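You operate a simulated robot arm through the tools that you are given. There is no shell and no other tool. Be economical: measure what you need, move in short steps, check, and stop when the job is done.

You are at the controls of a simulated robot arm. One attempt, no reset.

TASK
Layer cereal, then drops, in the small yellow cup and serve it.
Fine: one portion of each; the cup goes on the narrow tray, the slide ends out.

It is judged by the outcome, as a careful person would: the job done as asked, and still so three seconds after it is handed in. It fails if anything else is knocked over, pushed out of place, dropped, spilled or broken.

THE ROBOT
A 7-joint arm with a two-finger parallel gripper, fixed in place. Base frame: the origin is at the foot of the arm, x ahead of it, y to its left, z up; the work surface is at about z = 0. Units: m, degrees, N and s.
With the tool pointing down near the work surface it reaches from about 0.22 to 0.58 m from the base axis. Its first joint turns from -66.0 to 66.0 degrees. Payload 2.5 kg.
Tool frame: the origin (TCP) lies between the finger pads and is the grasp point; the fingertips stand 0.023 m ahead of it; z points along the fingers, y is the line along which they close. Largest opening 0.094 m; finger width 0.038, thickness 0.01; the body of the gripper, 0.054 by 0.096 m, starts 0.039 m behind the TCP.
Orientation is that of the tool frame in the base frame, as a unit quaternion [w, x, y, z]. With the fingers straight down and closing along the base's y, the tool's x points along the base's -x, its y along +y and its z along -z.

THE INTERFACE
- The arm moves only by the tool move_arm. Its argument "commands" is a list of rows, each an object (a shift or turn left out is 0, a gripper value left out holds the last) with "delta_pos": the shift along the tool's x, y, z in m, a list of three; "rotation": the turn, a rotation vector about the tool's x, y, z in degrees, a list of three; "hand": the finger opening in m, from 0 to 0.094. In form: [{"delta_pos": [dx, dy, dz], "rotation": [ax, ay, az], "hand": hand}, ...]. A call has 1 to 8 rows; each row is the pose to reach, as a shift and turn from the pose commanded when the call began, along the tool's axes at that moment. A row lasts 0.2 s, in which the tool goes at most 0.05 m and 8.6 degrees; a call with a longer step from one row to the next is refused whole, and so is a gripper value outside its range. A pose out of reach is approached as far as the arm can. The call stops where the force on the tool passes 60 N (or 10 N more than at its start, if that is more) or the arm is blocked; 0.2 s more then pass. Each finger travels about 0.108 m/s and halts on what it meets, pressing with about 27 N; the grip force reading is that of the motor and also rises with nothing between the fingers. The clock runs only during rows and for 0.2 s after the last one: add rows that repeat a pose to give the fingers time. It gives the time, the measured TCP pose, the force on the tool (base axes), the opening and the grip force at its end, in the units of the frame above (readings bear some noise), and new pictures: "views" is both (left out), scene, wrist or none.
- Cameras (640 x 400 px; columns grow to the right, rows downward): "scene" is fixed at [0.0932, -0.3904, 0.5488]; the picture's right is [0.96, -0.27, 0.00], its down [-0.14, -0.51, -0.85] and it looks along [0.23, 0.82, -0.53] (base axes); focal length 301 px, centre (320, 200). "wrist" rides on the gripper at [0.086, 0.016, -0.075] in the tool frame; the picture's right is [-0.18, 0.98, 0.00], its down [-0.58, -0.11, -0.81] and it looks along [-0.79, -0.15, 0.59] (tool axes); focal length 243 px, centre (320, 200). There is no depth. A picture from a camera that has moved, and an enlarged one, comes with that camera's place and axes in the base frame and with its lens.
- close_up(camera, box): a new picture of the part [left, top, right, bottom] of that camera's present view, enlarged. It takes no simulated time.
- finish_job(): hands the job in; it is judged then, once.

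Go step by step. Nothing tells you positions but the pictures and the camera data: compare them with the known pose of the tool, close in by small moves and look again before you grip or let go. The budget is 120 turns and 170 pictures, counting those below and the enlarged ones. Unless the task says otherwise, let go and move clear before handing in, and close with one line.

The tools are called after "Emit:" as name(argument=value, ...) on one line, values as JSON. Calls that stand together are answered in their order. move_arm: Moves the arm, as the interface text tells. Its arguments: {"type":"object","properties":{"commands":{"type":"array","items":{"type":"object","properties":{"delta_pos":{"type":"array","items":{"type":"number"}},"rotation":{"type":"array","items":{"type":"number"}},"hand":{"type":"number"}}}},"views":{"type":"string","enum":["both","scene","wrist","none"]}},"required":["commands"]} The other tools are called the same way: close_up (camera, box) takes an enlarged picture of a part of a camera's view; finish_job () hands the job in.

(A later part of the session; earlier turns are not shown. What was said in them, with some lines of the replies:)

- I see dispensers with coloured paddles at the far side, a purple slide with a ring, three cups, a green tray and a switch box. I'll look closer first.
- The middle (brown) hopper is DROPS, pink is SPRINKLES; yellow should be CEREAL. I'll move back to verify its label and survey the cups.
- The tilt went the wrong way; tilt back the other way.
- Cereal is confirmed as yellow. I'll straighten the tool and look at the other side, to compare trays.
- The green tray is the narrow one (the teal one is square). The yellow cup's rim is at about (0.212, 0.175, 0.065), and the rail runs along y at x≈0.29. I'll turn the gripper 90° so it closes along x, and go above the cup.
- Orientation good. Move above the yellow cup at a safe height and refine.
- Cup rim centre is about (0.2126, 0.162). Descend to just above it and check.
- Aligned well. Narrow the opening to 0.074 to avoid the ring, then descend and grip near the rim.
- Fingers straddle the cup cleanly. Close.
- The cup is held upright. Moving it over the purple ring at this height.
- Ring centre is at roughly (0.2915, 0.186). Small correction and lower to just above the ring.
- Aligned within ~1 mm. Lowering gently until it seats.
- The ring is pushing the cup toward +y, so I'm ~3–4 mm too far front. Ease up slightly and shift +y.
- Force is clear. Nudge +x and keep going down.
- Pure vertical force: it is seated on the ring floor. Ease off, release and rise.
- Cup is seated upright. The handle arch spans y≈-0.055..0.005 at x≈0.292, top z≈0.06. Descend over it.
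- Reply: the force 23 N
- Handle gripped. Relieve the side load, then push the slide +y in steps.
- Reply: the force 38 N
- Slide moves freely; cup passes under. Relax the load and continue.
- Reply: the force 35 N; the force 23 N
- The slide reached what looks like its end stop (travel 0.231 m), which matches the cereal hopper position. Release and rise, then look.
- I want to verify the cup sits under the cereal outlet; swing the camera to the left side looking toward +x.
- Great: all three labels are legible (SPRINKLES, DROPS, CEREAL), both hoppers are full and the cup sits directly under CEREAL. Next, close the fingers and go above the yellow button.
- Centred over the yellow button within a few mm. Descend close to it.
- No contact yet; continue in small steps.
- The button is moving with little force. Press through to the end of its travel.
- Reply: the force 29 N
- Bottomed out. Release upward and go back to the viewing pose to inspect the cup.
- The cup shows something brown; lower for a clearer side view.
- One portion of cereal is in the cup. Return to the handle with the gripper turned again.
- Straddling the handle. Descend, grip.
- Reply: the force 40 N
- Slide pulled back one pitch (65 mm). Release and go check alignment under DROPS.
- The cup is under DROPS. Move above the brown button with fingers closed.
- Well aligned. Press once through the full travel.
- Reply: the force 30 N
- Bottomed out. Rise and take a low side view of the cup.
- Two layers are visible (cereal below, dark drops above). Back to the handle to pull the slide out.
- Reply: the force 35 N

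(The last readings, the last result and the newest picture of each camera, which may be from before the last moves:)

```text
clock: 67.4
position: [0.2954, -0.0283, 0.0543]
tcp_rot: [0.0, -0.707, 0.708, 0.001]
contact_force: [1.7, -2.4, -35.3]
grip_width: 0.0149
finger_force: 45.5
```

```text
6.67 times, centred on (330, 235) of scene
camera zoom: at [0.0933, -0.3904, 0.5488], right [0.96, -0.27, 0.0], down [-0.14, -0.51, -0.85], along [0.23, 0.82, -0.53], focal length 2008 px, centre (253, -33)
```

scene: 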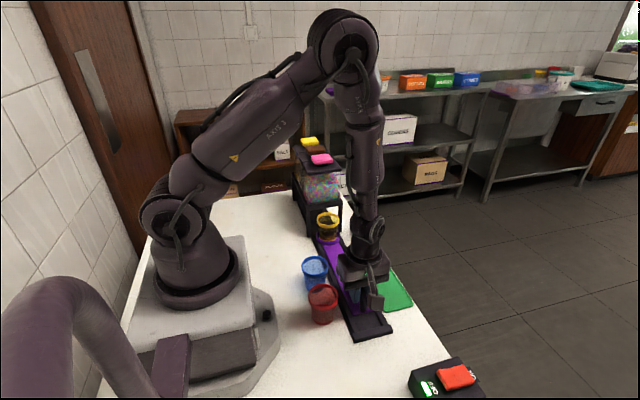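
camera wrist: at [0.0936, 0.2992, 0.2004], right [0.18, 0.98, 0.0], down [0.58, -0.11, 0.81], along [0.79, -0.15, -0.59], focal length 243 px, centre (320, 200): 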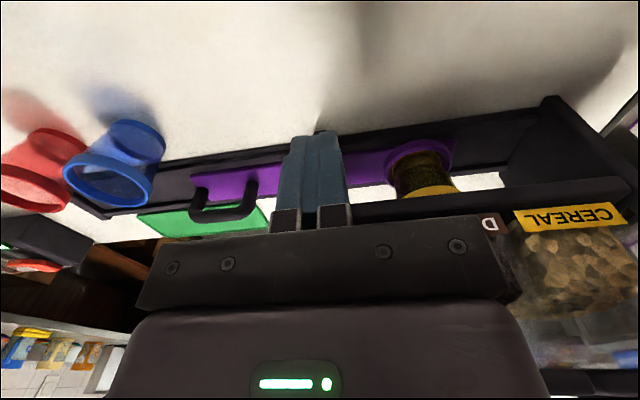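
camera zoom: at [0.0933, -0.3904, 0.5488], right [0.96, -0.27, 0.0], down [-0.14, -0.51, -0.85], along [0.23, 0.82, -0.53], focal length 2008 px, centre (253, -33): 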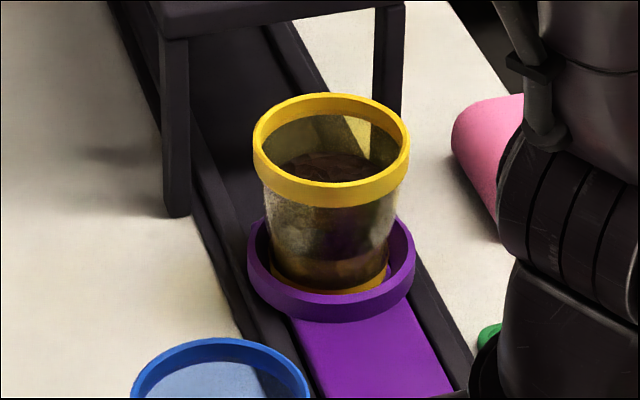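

Cereal and drops are in the cup, and the slide is back at its starting (out) place. Nudge to feel the out stop.

Emit:
move_arm(commands=[{"delta_pos": [0.002, 0, 0.0015]}, {"delta_pos": [0.004, 0, 0.002]}, {"delta_pos": [0.004, 0, 0.002]}], views="none")

```text
clock: 68.2
position: [0.2953, -0.031, 0.0495]
tcp_rot: [0.0, 0.708, -0.707, -0.001]
contact_force: [-19.1, 18.6, 31.1]
grip_width: 0.0149
finger_force: 45.2
```

At the out stop. Release, rise, and go above the cup.

Emit:
move_arm(commands=[{"delta_pos": [-0.003, 0.001, -0.001]}, {"delta_pos": [-0.003, 0.001, -0.001], "hand": 0.025}, {"delta_pos": [-0.003, 0.001, -0.001], "hand": 0.045}, {"delta_pos": [-0.003, 0.001, -0.03], "hand": 0.06}, {"delta_pos": [-0.003, 0.001, -0.08], "hand": 0.076}, {"delta_pos": [-0.02, 0.001, -0.12], "hand": 0.076}, {"delta_pos": [-0.05, 0.001, -0.12]}, {"delta_pos": [-0.09, 0.001, -0.12]}], views="none")

Emit:
move_arm(commands=[{"delta_pos": [-0.045, 0, 0]}, {"delta_pos": [-0.09, 0, 0]}, {"delta_pos": [-0.125, 0, 0]}, {"delta_pos": [-0.129, 0, 0.03]}, {"delta_pos": [-0.129, 0, 0.055]}, {"delta_pos": [-0.129, 0, 0.055]}], views="none")

Emit:
close_up(camera="wrist", box=[160, 0, 480, 200])

Emit:
close_up(camera="scene", box=[290, 180, 390, 280])

```text
clock: 70.0
position: [0.2968, 0.0586, 0.1701]
tcp_rot: [0.0, -0.707, 0.708, 0.0]
contact_force: [-0.5, -0.2, 0.6]
grip_width: 0.0761
finger_force: 0.0
```

```text
clock: 71.4
position: [0.2931, 0.1869, 0.1178]
tcp_rot: [0.0, -0.706, 0.708, 0.0]
contact_force: [0.1, -0.7, -0.2]
grip_width: 0.076
finger_force: 0.0
```

```text
2.00 times, centred on (320, 100) of wrist
camera zoom: at [0.278, 0.1, 0.192], right [-0.98, 0.18, 0.0], down [0.11, 0.58, 0.81], along [0.15, 0.79, -0.59], focal length 485 px, centre (320, 400)
```

zoom: 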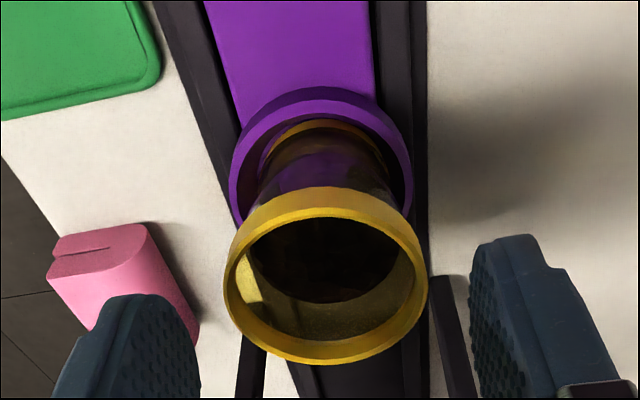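

```text
4.00 times, centred on (340, 230) of scene
camera zoom: at [0.0932, -0.3904, 0.5488], right [0.96, -0.27, 0.0], down [-0.14, -0.51, -0.85], along [0.23, 0.82, -0.53], focal length 1205 px, centre (240, 80)
```

zoom: 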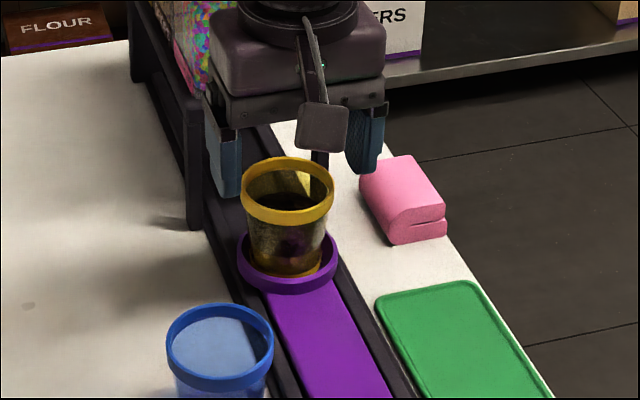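

Aligned. Descend and grip the rim.

Emit:
move_arm(commands=[{"delta_pos": [-0.002, 0, 0.02]}, {"delta_pos": [-0.002, 0, 0.035]}, {"delta_pos": [-0.002, 0, 0.046]}, {"delta_pos": [-0.002, 0, 0.046]}], views="none")

Emit:
close_up(camera="scene", box=[300, 205, 372, 265])

Emit:
close_up(camera="wrist", box=[160, 20, 480, 220])

```text
clock: 72.4
position: [0.2931, 0.1873, 0.0693]
tcp_rot: [0.0, -0.707, 0.707, 0.0]
contact_force: [-0.6, 0.1, 0.2]
grip_width: 0.0761
finger_force: 0.0
```

```text
6.67 times, centred on (336, 235) of scene
camera zoom: at [0.0932, -0.3904, 0.5488], right [0.96, -0.27, 0.0], down [-0.14, -0.51, -0.85], along [0.23, 0.82, -0.53], focal length 2008 px, centre (213, -33)
```

zoom: 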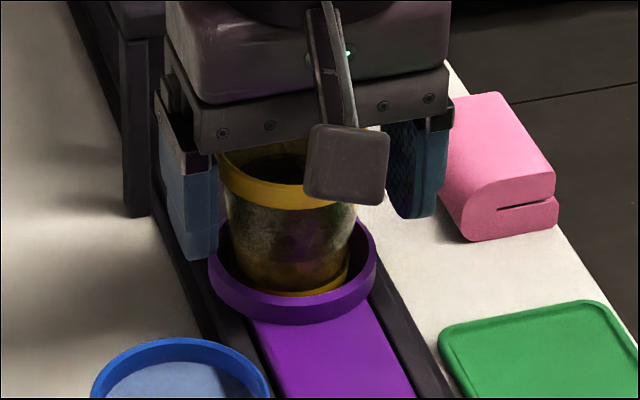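

```text
2.00 times, centred on (320, 120) of wrist
camera zoom: at [0.2794, 0.1013, 0.1447], right [-0.98, 0.18, 0.0], down [0.11, 0.58, 0.81], along [0.15, 0.79, -0.59], focal length 485 px, centre (320, 360)
```

zoom: 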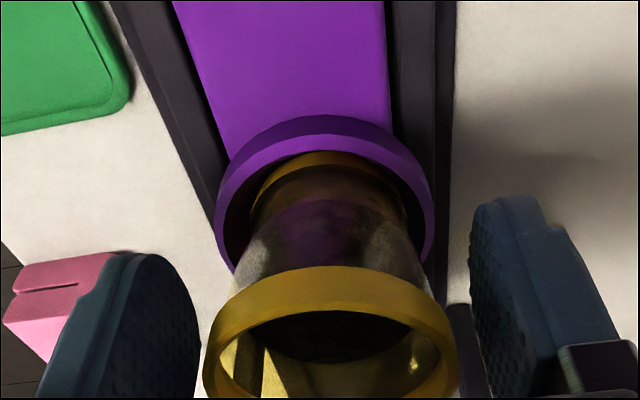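

Emit:
move_arm(commands=[{"hand": 0.068}, {"hand": 0.062}, {"hand": 0.05}, {"hand": 0.05}, {"hand": 0.05}], views="none")

Emit:
move_arm(commands=[{"delta_pos": [0, 0, -0.01]}, {"delta_pos": [0, 0, -0.025]}, {"delta_pos": [0, 0, -0.045]}, {"delta_pos": [0, 0, -0.065]}, {"delta_pos": [0, 0, -0.065]}], views="both")

Emit:
close_up(camera="scene", box=[290, 180, 390, 280])

```text
clock: 73.6
position: [0.2939, 0.1889, 0.0696]
tcp_rot: [0.0, -0.707, 0.707, 0.0]
contact_force: [-0.9, -0.5, -0.4]
grip_width: 0.0577
finger_force: 26.8
```

```text
clock: 74.8
position: [0.2937, 0.1881, 0.1344]
tcp_rot: [0.0, -0.707, 0.707, 0.0]
contact_force: [1.3, -0.2, -1.0]
grip_width: 0.0576
finger_force: 27.2
camera wrist: at [0.2791, 0.1025, 0.2102], right [-0.98, 0.18, 0.0], down [0.11, 0.58, 0.81], along [0.15, 0.79, -0.59], focal length 243 px, centre (320, 200)
```

scene: 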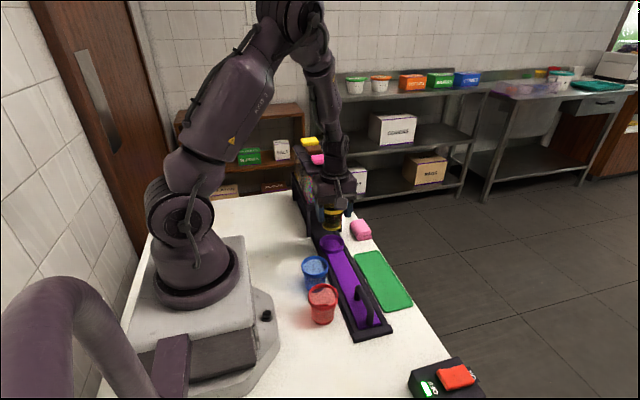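
wrist: 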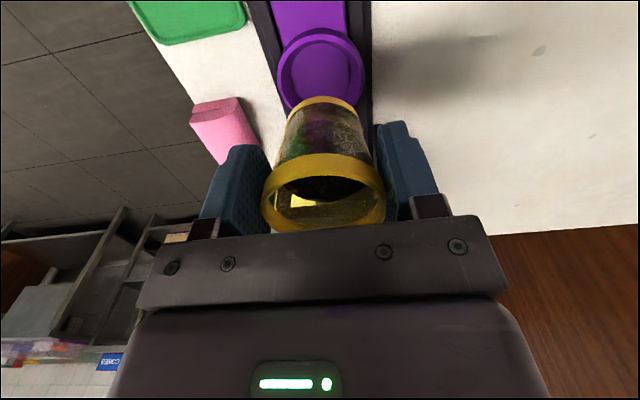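

```text
4.00 times, centred on (340, 230) of scene
camera zoom: at [0.0932, -0.3904, 0.5488], right [0.96, -0.27, 0.0], down [-0.14, -0.51, -0.85], along [0.23, 0.82, -0.53], focal length 1205 px, centre (240, 80)
```

zoom: 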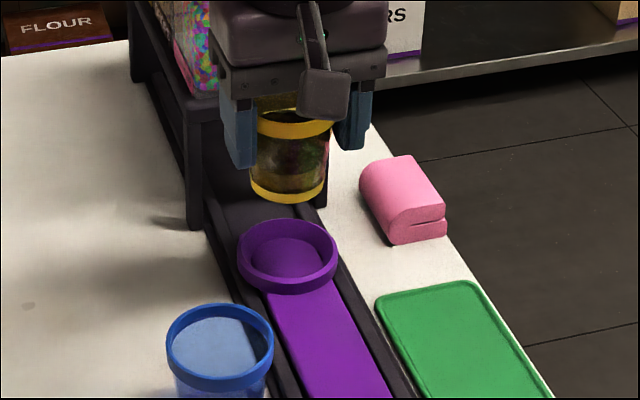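

Cup is lifted cleanly. Carry it to above the green tray centre, about (0.373, 0.06).

Emit:
move_arm(commands=[{"delta_pos": [0.015, -0.01, 0]}, {"delta_pos": [0.035, -0.022, 0]}, {"delta_pos": [0.055, -0.034, 0]}, {"delta_pos": [0.075, -0.047, 0]}, {"delta_pos": [0.095, -0.06, 0]}, {"delta_pos": [0.115, -0.072, 0]}, {"delta_pos": [0.128, -0.079, 0]}, {"delta_pos": [0.128, -0.079, 0]}], views="both")

Emit:
close_up(camera="scene", box=[330, 210, 430, 320])

Emit:
close_up(camera="wrist", box=[160, 0, 480, 180])

```text
clock: 76.6
position: [0.3739, 0.0622, 0.1347]
tcp_rot: [0.0, -0.707, 0.707, 0.0]
contact_force: [0.8, 0.3, -0.9]
grip_width: 0.0574
finger_force: 27.1
camera wrist: at [0.3586, -0.0261, 0.2101], right [-0.98, 0.18, 0.0], down [0.11, 0.58, 0.81], along [0.15, 0.79, -0.59], focal length 243 px, centre (320, 200)
```

scene: 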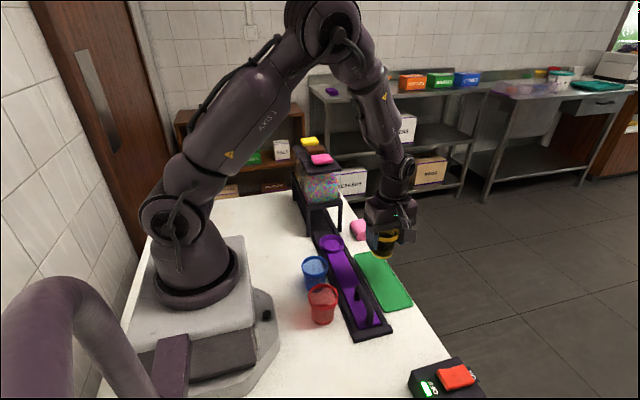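
wrist: 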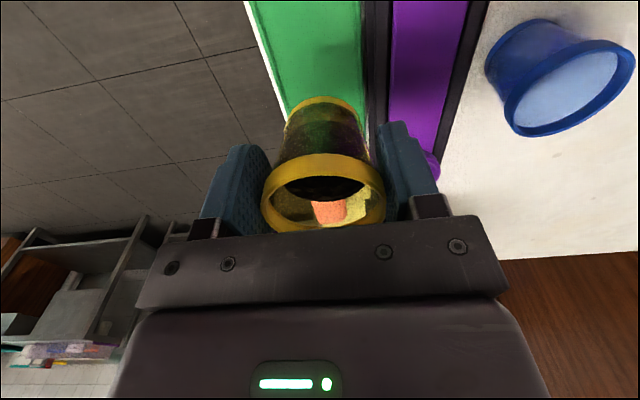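

```text
3.64 times, centred on (380, 265) of scene
camera zoom: at [0.0932, -0.3904, 0.5488], right [0.96, -0.27, 0.0], down [-0.14, -0.51, -0.85], along [0.23, 0.82, -0.53], focal length 1095 px, centre (102, -36)
```

zoom: 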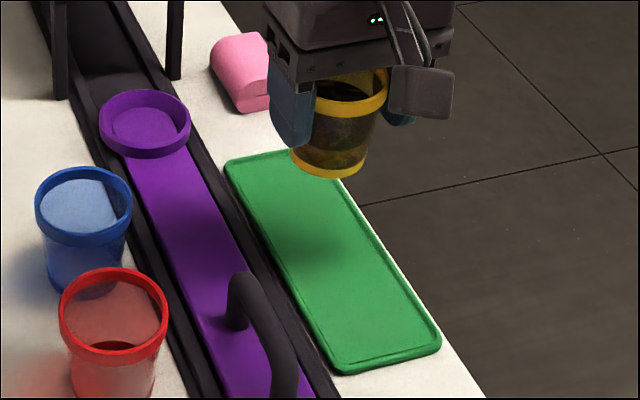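

```text
2.00 times, centred on (320, 90) of wrist
camera zoom: at [0.3586, -0.0261, 0.2101], right [-0.98, 0.18, 0.0], down [0.11, 0.58, 0.81], along [0.15, 0.79, -0.59], focal length 485 px, centre (320, 420)
```

zoom: 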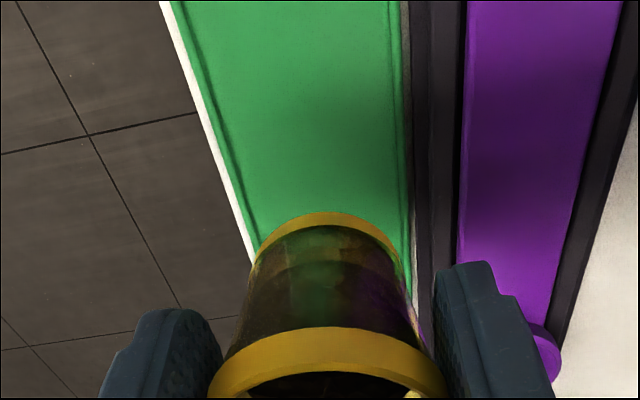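

Layers look right: cereal below, drops on top. Shift slightly (+2 mm x, −8 mm y) and lower toward the tray.

Emit:
move_arm(commands=[{"delta_pos": [0.004, -0.001, 0.015]}, {"delta_pos": [0.008, -0.002, 0.03]}, {"delta_pos": [0.008, -0.002, 0.045]}, {"delta_pos": [0.008, -0.002, 0.058]}, {"delta_pos": [0.008, -0.002, 0.058]}], views="none")

Emit:
close_up(camera="scene", box=[330, 220, 430, 310])

Emit:
close_up(camera="wrist", box=[160, 0, 480, 180])

```text
clock: 77.8
position: [0.3766, 0.0534, 0.0761]
tcp_rot: [0.0, 0.707, -0.707, 0.0]
contact_force: [0.3, -1.0, -0.7]
grip_width: 0.0575
finger_force: 27.5
```

```text
4.44 times, centred on (380, 265) of scene
camera zoom: at [0.0932, -0.3904, 0.5488], right [0.96, -0.27, 0.0], down [-0.14, -0.51, -0.85], along [0.23, 0.82, -0.53], focal length 1339 px, centre (53, -89)
```

zoom: 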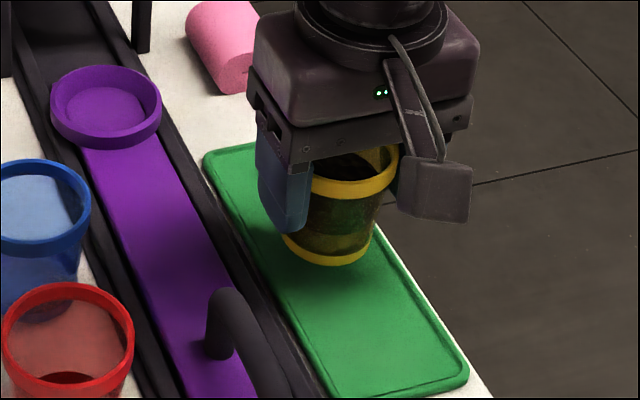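

```text
2.00 times, centred on (320, 90) of wrist
camera zoom: at [0.3606, -0.033, 0.1512], right [-0.98, 0.18, 0.0], down [0.11, 0.58, 0.81], along [0.15, 0.79, -0.59], focal length 485 px, centre (320, 420)
```

zoom: 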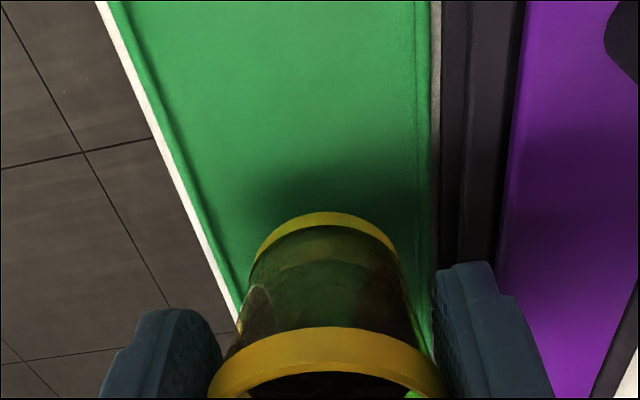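

Centred. Lower to contact gently.

Emit:
move_arm(commands=[{"delta_pos": [0, 0, 0.006]}, {"delta_pos": [0, 0, 0.01]}, {"delta_pos": [0, 0, 0.013]}], views="none")

```text
clock: 78.6
position: [0.3742, 0.0526, 0.0632]
tcp_rot: [0.0, -0.706, 0.708, 0.0]
contact_force: [-0.3, -0.8, -1.2]
grip_width: 0.0577
finger_force: 27.2
```

Emit:
move_arm(commands=[{"delta_pos": [0, 0, 0.0015]}, {"delta_pos": [0, 0, 0.003]}], views="none")

Emit:
close_up(camera="scene", box=[340, 220, 420, 300])

```text
clock: 79.2
position: [0.3757, 0.0537, 0.0591]
tcp_rot: [0.0, 0.708, -0.707, 0.0]
contact_force: [-0.3, 0.5, 0.0]
grip_width: 0.0577
finger_force: 26.6
```

```text
5.00 times, centred on (380, 260) of scene
camera zoom: at [0.0932, -0.3904, 0.5488], right [0.96, -0.27, 0.0], down [-0.14, -0.51, -0.85], along [0.23, 0.82, -0.53], focal length 1506 px, centre (20, -100)
```

zoom: 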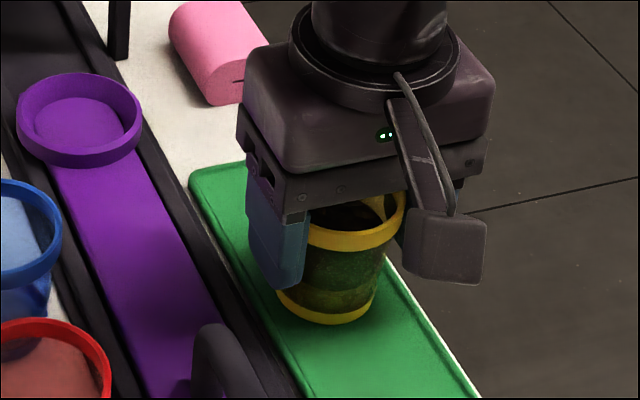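

Emit:
move_arm(commands=[{"delta_pos": [0, 0, 0.001]}, {"delta_pos": [0, 0, 0.002]}], views="none")

```text
clock: 79.8
position: [0.3772, 0.0523, 0.0589]
tcp_rot: [0.001, -0.707, 0.707, 0.0]
contact_force: [-3.8, 0.5, 15.0]
grip_width: 0.0575
finger_force: 27.1
```

Contact (15 N up). Ease off a hair, release and rise clear.

Emit:
move_arm(commands=[{"delta_pos": [0, 0, -0.001]}, {"delta_pos": [0, 0, -0.001], "hand": 0.064}, {"delta_pos": [0, 0, -0.001], "hand": 0.074}, {"delta_pos": [0, 0, -0.001], "hand": 0.076}, {"delta_pos": [0, 0, -0.001]}], views="none")

Emit:
move_arm(commands=[{"delta_pos": [0, 0, -0.02]}, {"delta_pos": [0, 0, -0.05]}, {"delta_pos": [0, 0, -0.1]}, {"delta_pos": [0, 0, -0.15]}, {"delta_pos": [0, 0.04, -0.2]}, {"delta_pos": [0, 0.08, -0.22]}, {"delta_pos": [0, 0.08, -0.22]}], views="both")

Emit:
close_up(camera="scene", box=[280, 190, 440, 350])

Emit:
close_up(camera="scene", box=[340, 220, 420, 300])

```text
clock: 81.0
position: [0.3754, 0.0516, 0.0599]
tcp_rot: [0.0, -0.707, 0.707, 0.0]
contact_force: [-0.1, -0.3, 0.7]
grip_width: 0.0759
finger_force: 0.0
```

```text
refused: row 5 steps farther than a row can; nothing moved
```

```text
2.50 times, centred on (360, 270) of scene
camera zoom: at [0.0932, -0.3904, 0.5488], right [0.96, -0.27, 0.0], down [-0.14, -0.51, -0.85], along [0.23, 0.82, -0.53], focal length 753 px, centre (220, 25)
```

zoom: 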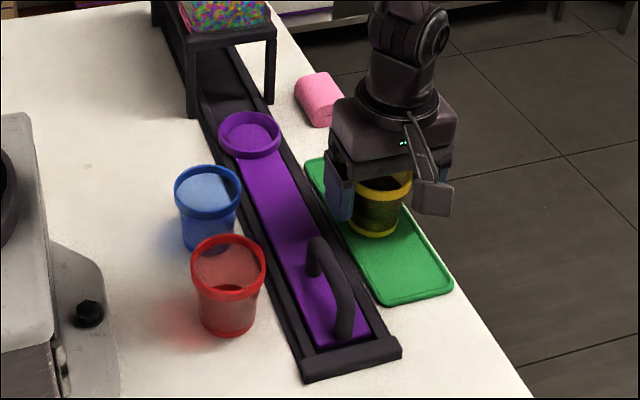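

```text
5.00 times, centred on (380, 260) of scene
camera zoom: at [0.0932, -0.3904, 0.5488], right [0.96, -0.27, 0.0], down [-0.14, -0.51, -0.85], along [0.23, 0.82, -0.53], focal length 1506 px, centre (20, -100)
```

zoom: 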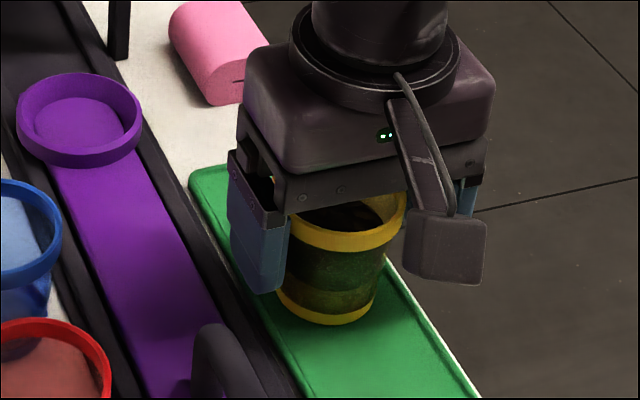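

Released cleanly; only the retreat was refused. Retreat with smaller steps.

Emit:
move_arm(commands=[{"delta_pos": [0, 0, -0.02]}, {"delta_pos": [0, 0, -0.05]}, {"delta_pos": [0, 0, -0.09]}, {"delta_pos": [0, 0, -0.13]}, {"delta_pos": [0, 0, -0.17]}, {"delta_pos": [0, 0.03, -0.2]}, {"delta_pos": [0, 0.06, -0.22]}, {"delta_pos": [0, 0.09, -0.22]}], views="both")

Emit:
close_up(camera="scene", box=[340, 220, 420, 300])

Emit:
close_up(camera="scene", box=[280, 180, 400, 280])

```text
clock: 82.8
position: [0.2832, 0.0527, 0.2797]
tcp_rot: [0.0, -0.706, 0.708, 0.0]
contact_force: [0.7, -0.1, 0.5]
grip_width: 0.0759
finger_force: 0.0
camera wrist: at [0.2686, -0.0339, 0.3557], right [-0.98, 0.18, 0.0], down [0.11, 0.58, 0.81], along [0.15, 0.79, -0.59], focal length 243 px, centre (320, 200)
```

scene: 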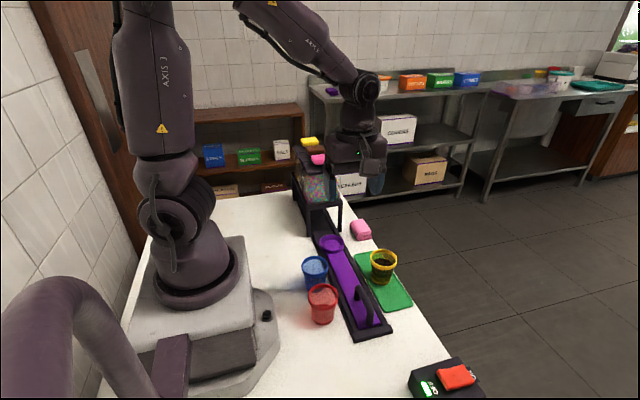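
wrist: 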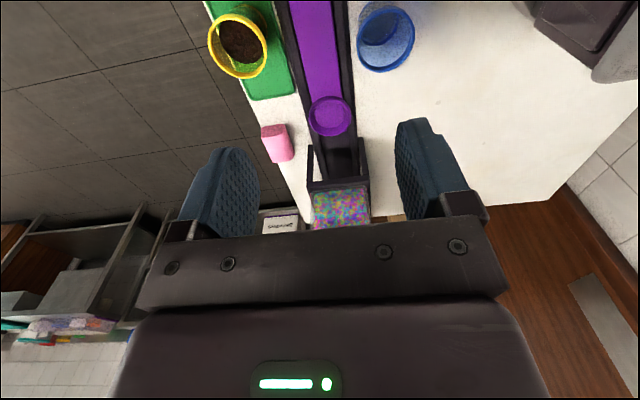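

```text
5.00 times, centred on (380, 260) of scene
camera zoom: at [0.0932, -0.3904, 0.5488], right [0.96, -0.27, 0.0], down [-0.14, -0.51, -0.85], along [0.23, 0.82, -0.53], focal length 1506 px, centre (20, -100)
```

zoom: 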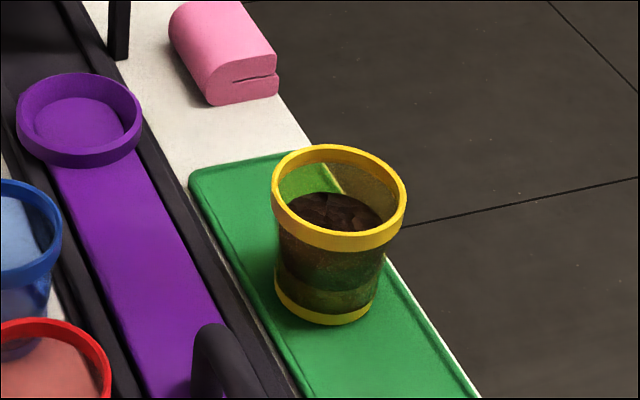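

```text
4.00 times, centred on (340, 230) of scene
camera zoom: at [0.0932, -0.3904, 0.5488], right [0.96, -0.27, 0.0], down [-0.14, -0.51, -0.85], along [0.23, 0.82, -0.53], focal length 1205 px, centre (240, 80)
```

zoom: 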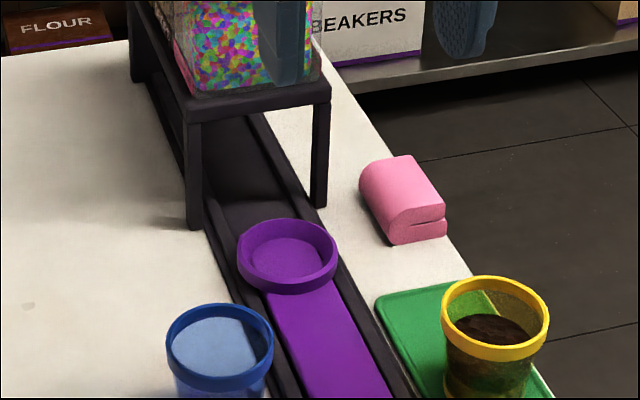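

The layered cup stands upright on the green tray, the slide is out, and nothing spilled or moved. Handing in.

Emit:
finish_job()

```text
The job is handed in.
```

I layered one portion of cereal, then one of drops, in the small yellow cup. The cup stands upright on the narrow green tray, the slide is pulled out to its stop, and the arm is clear. I saw no spills, and nothing else looked moved.
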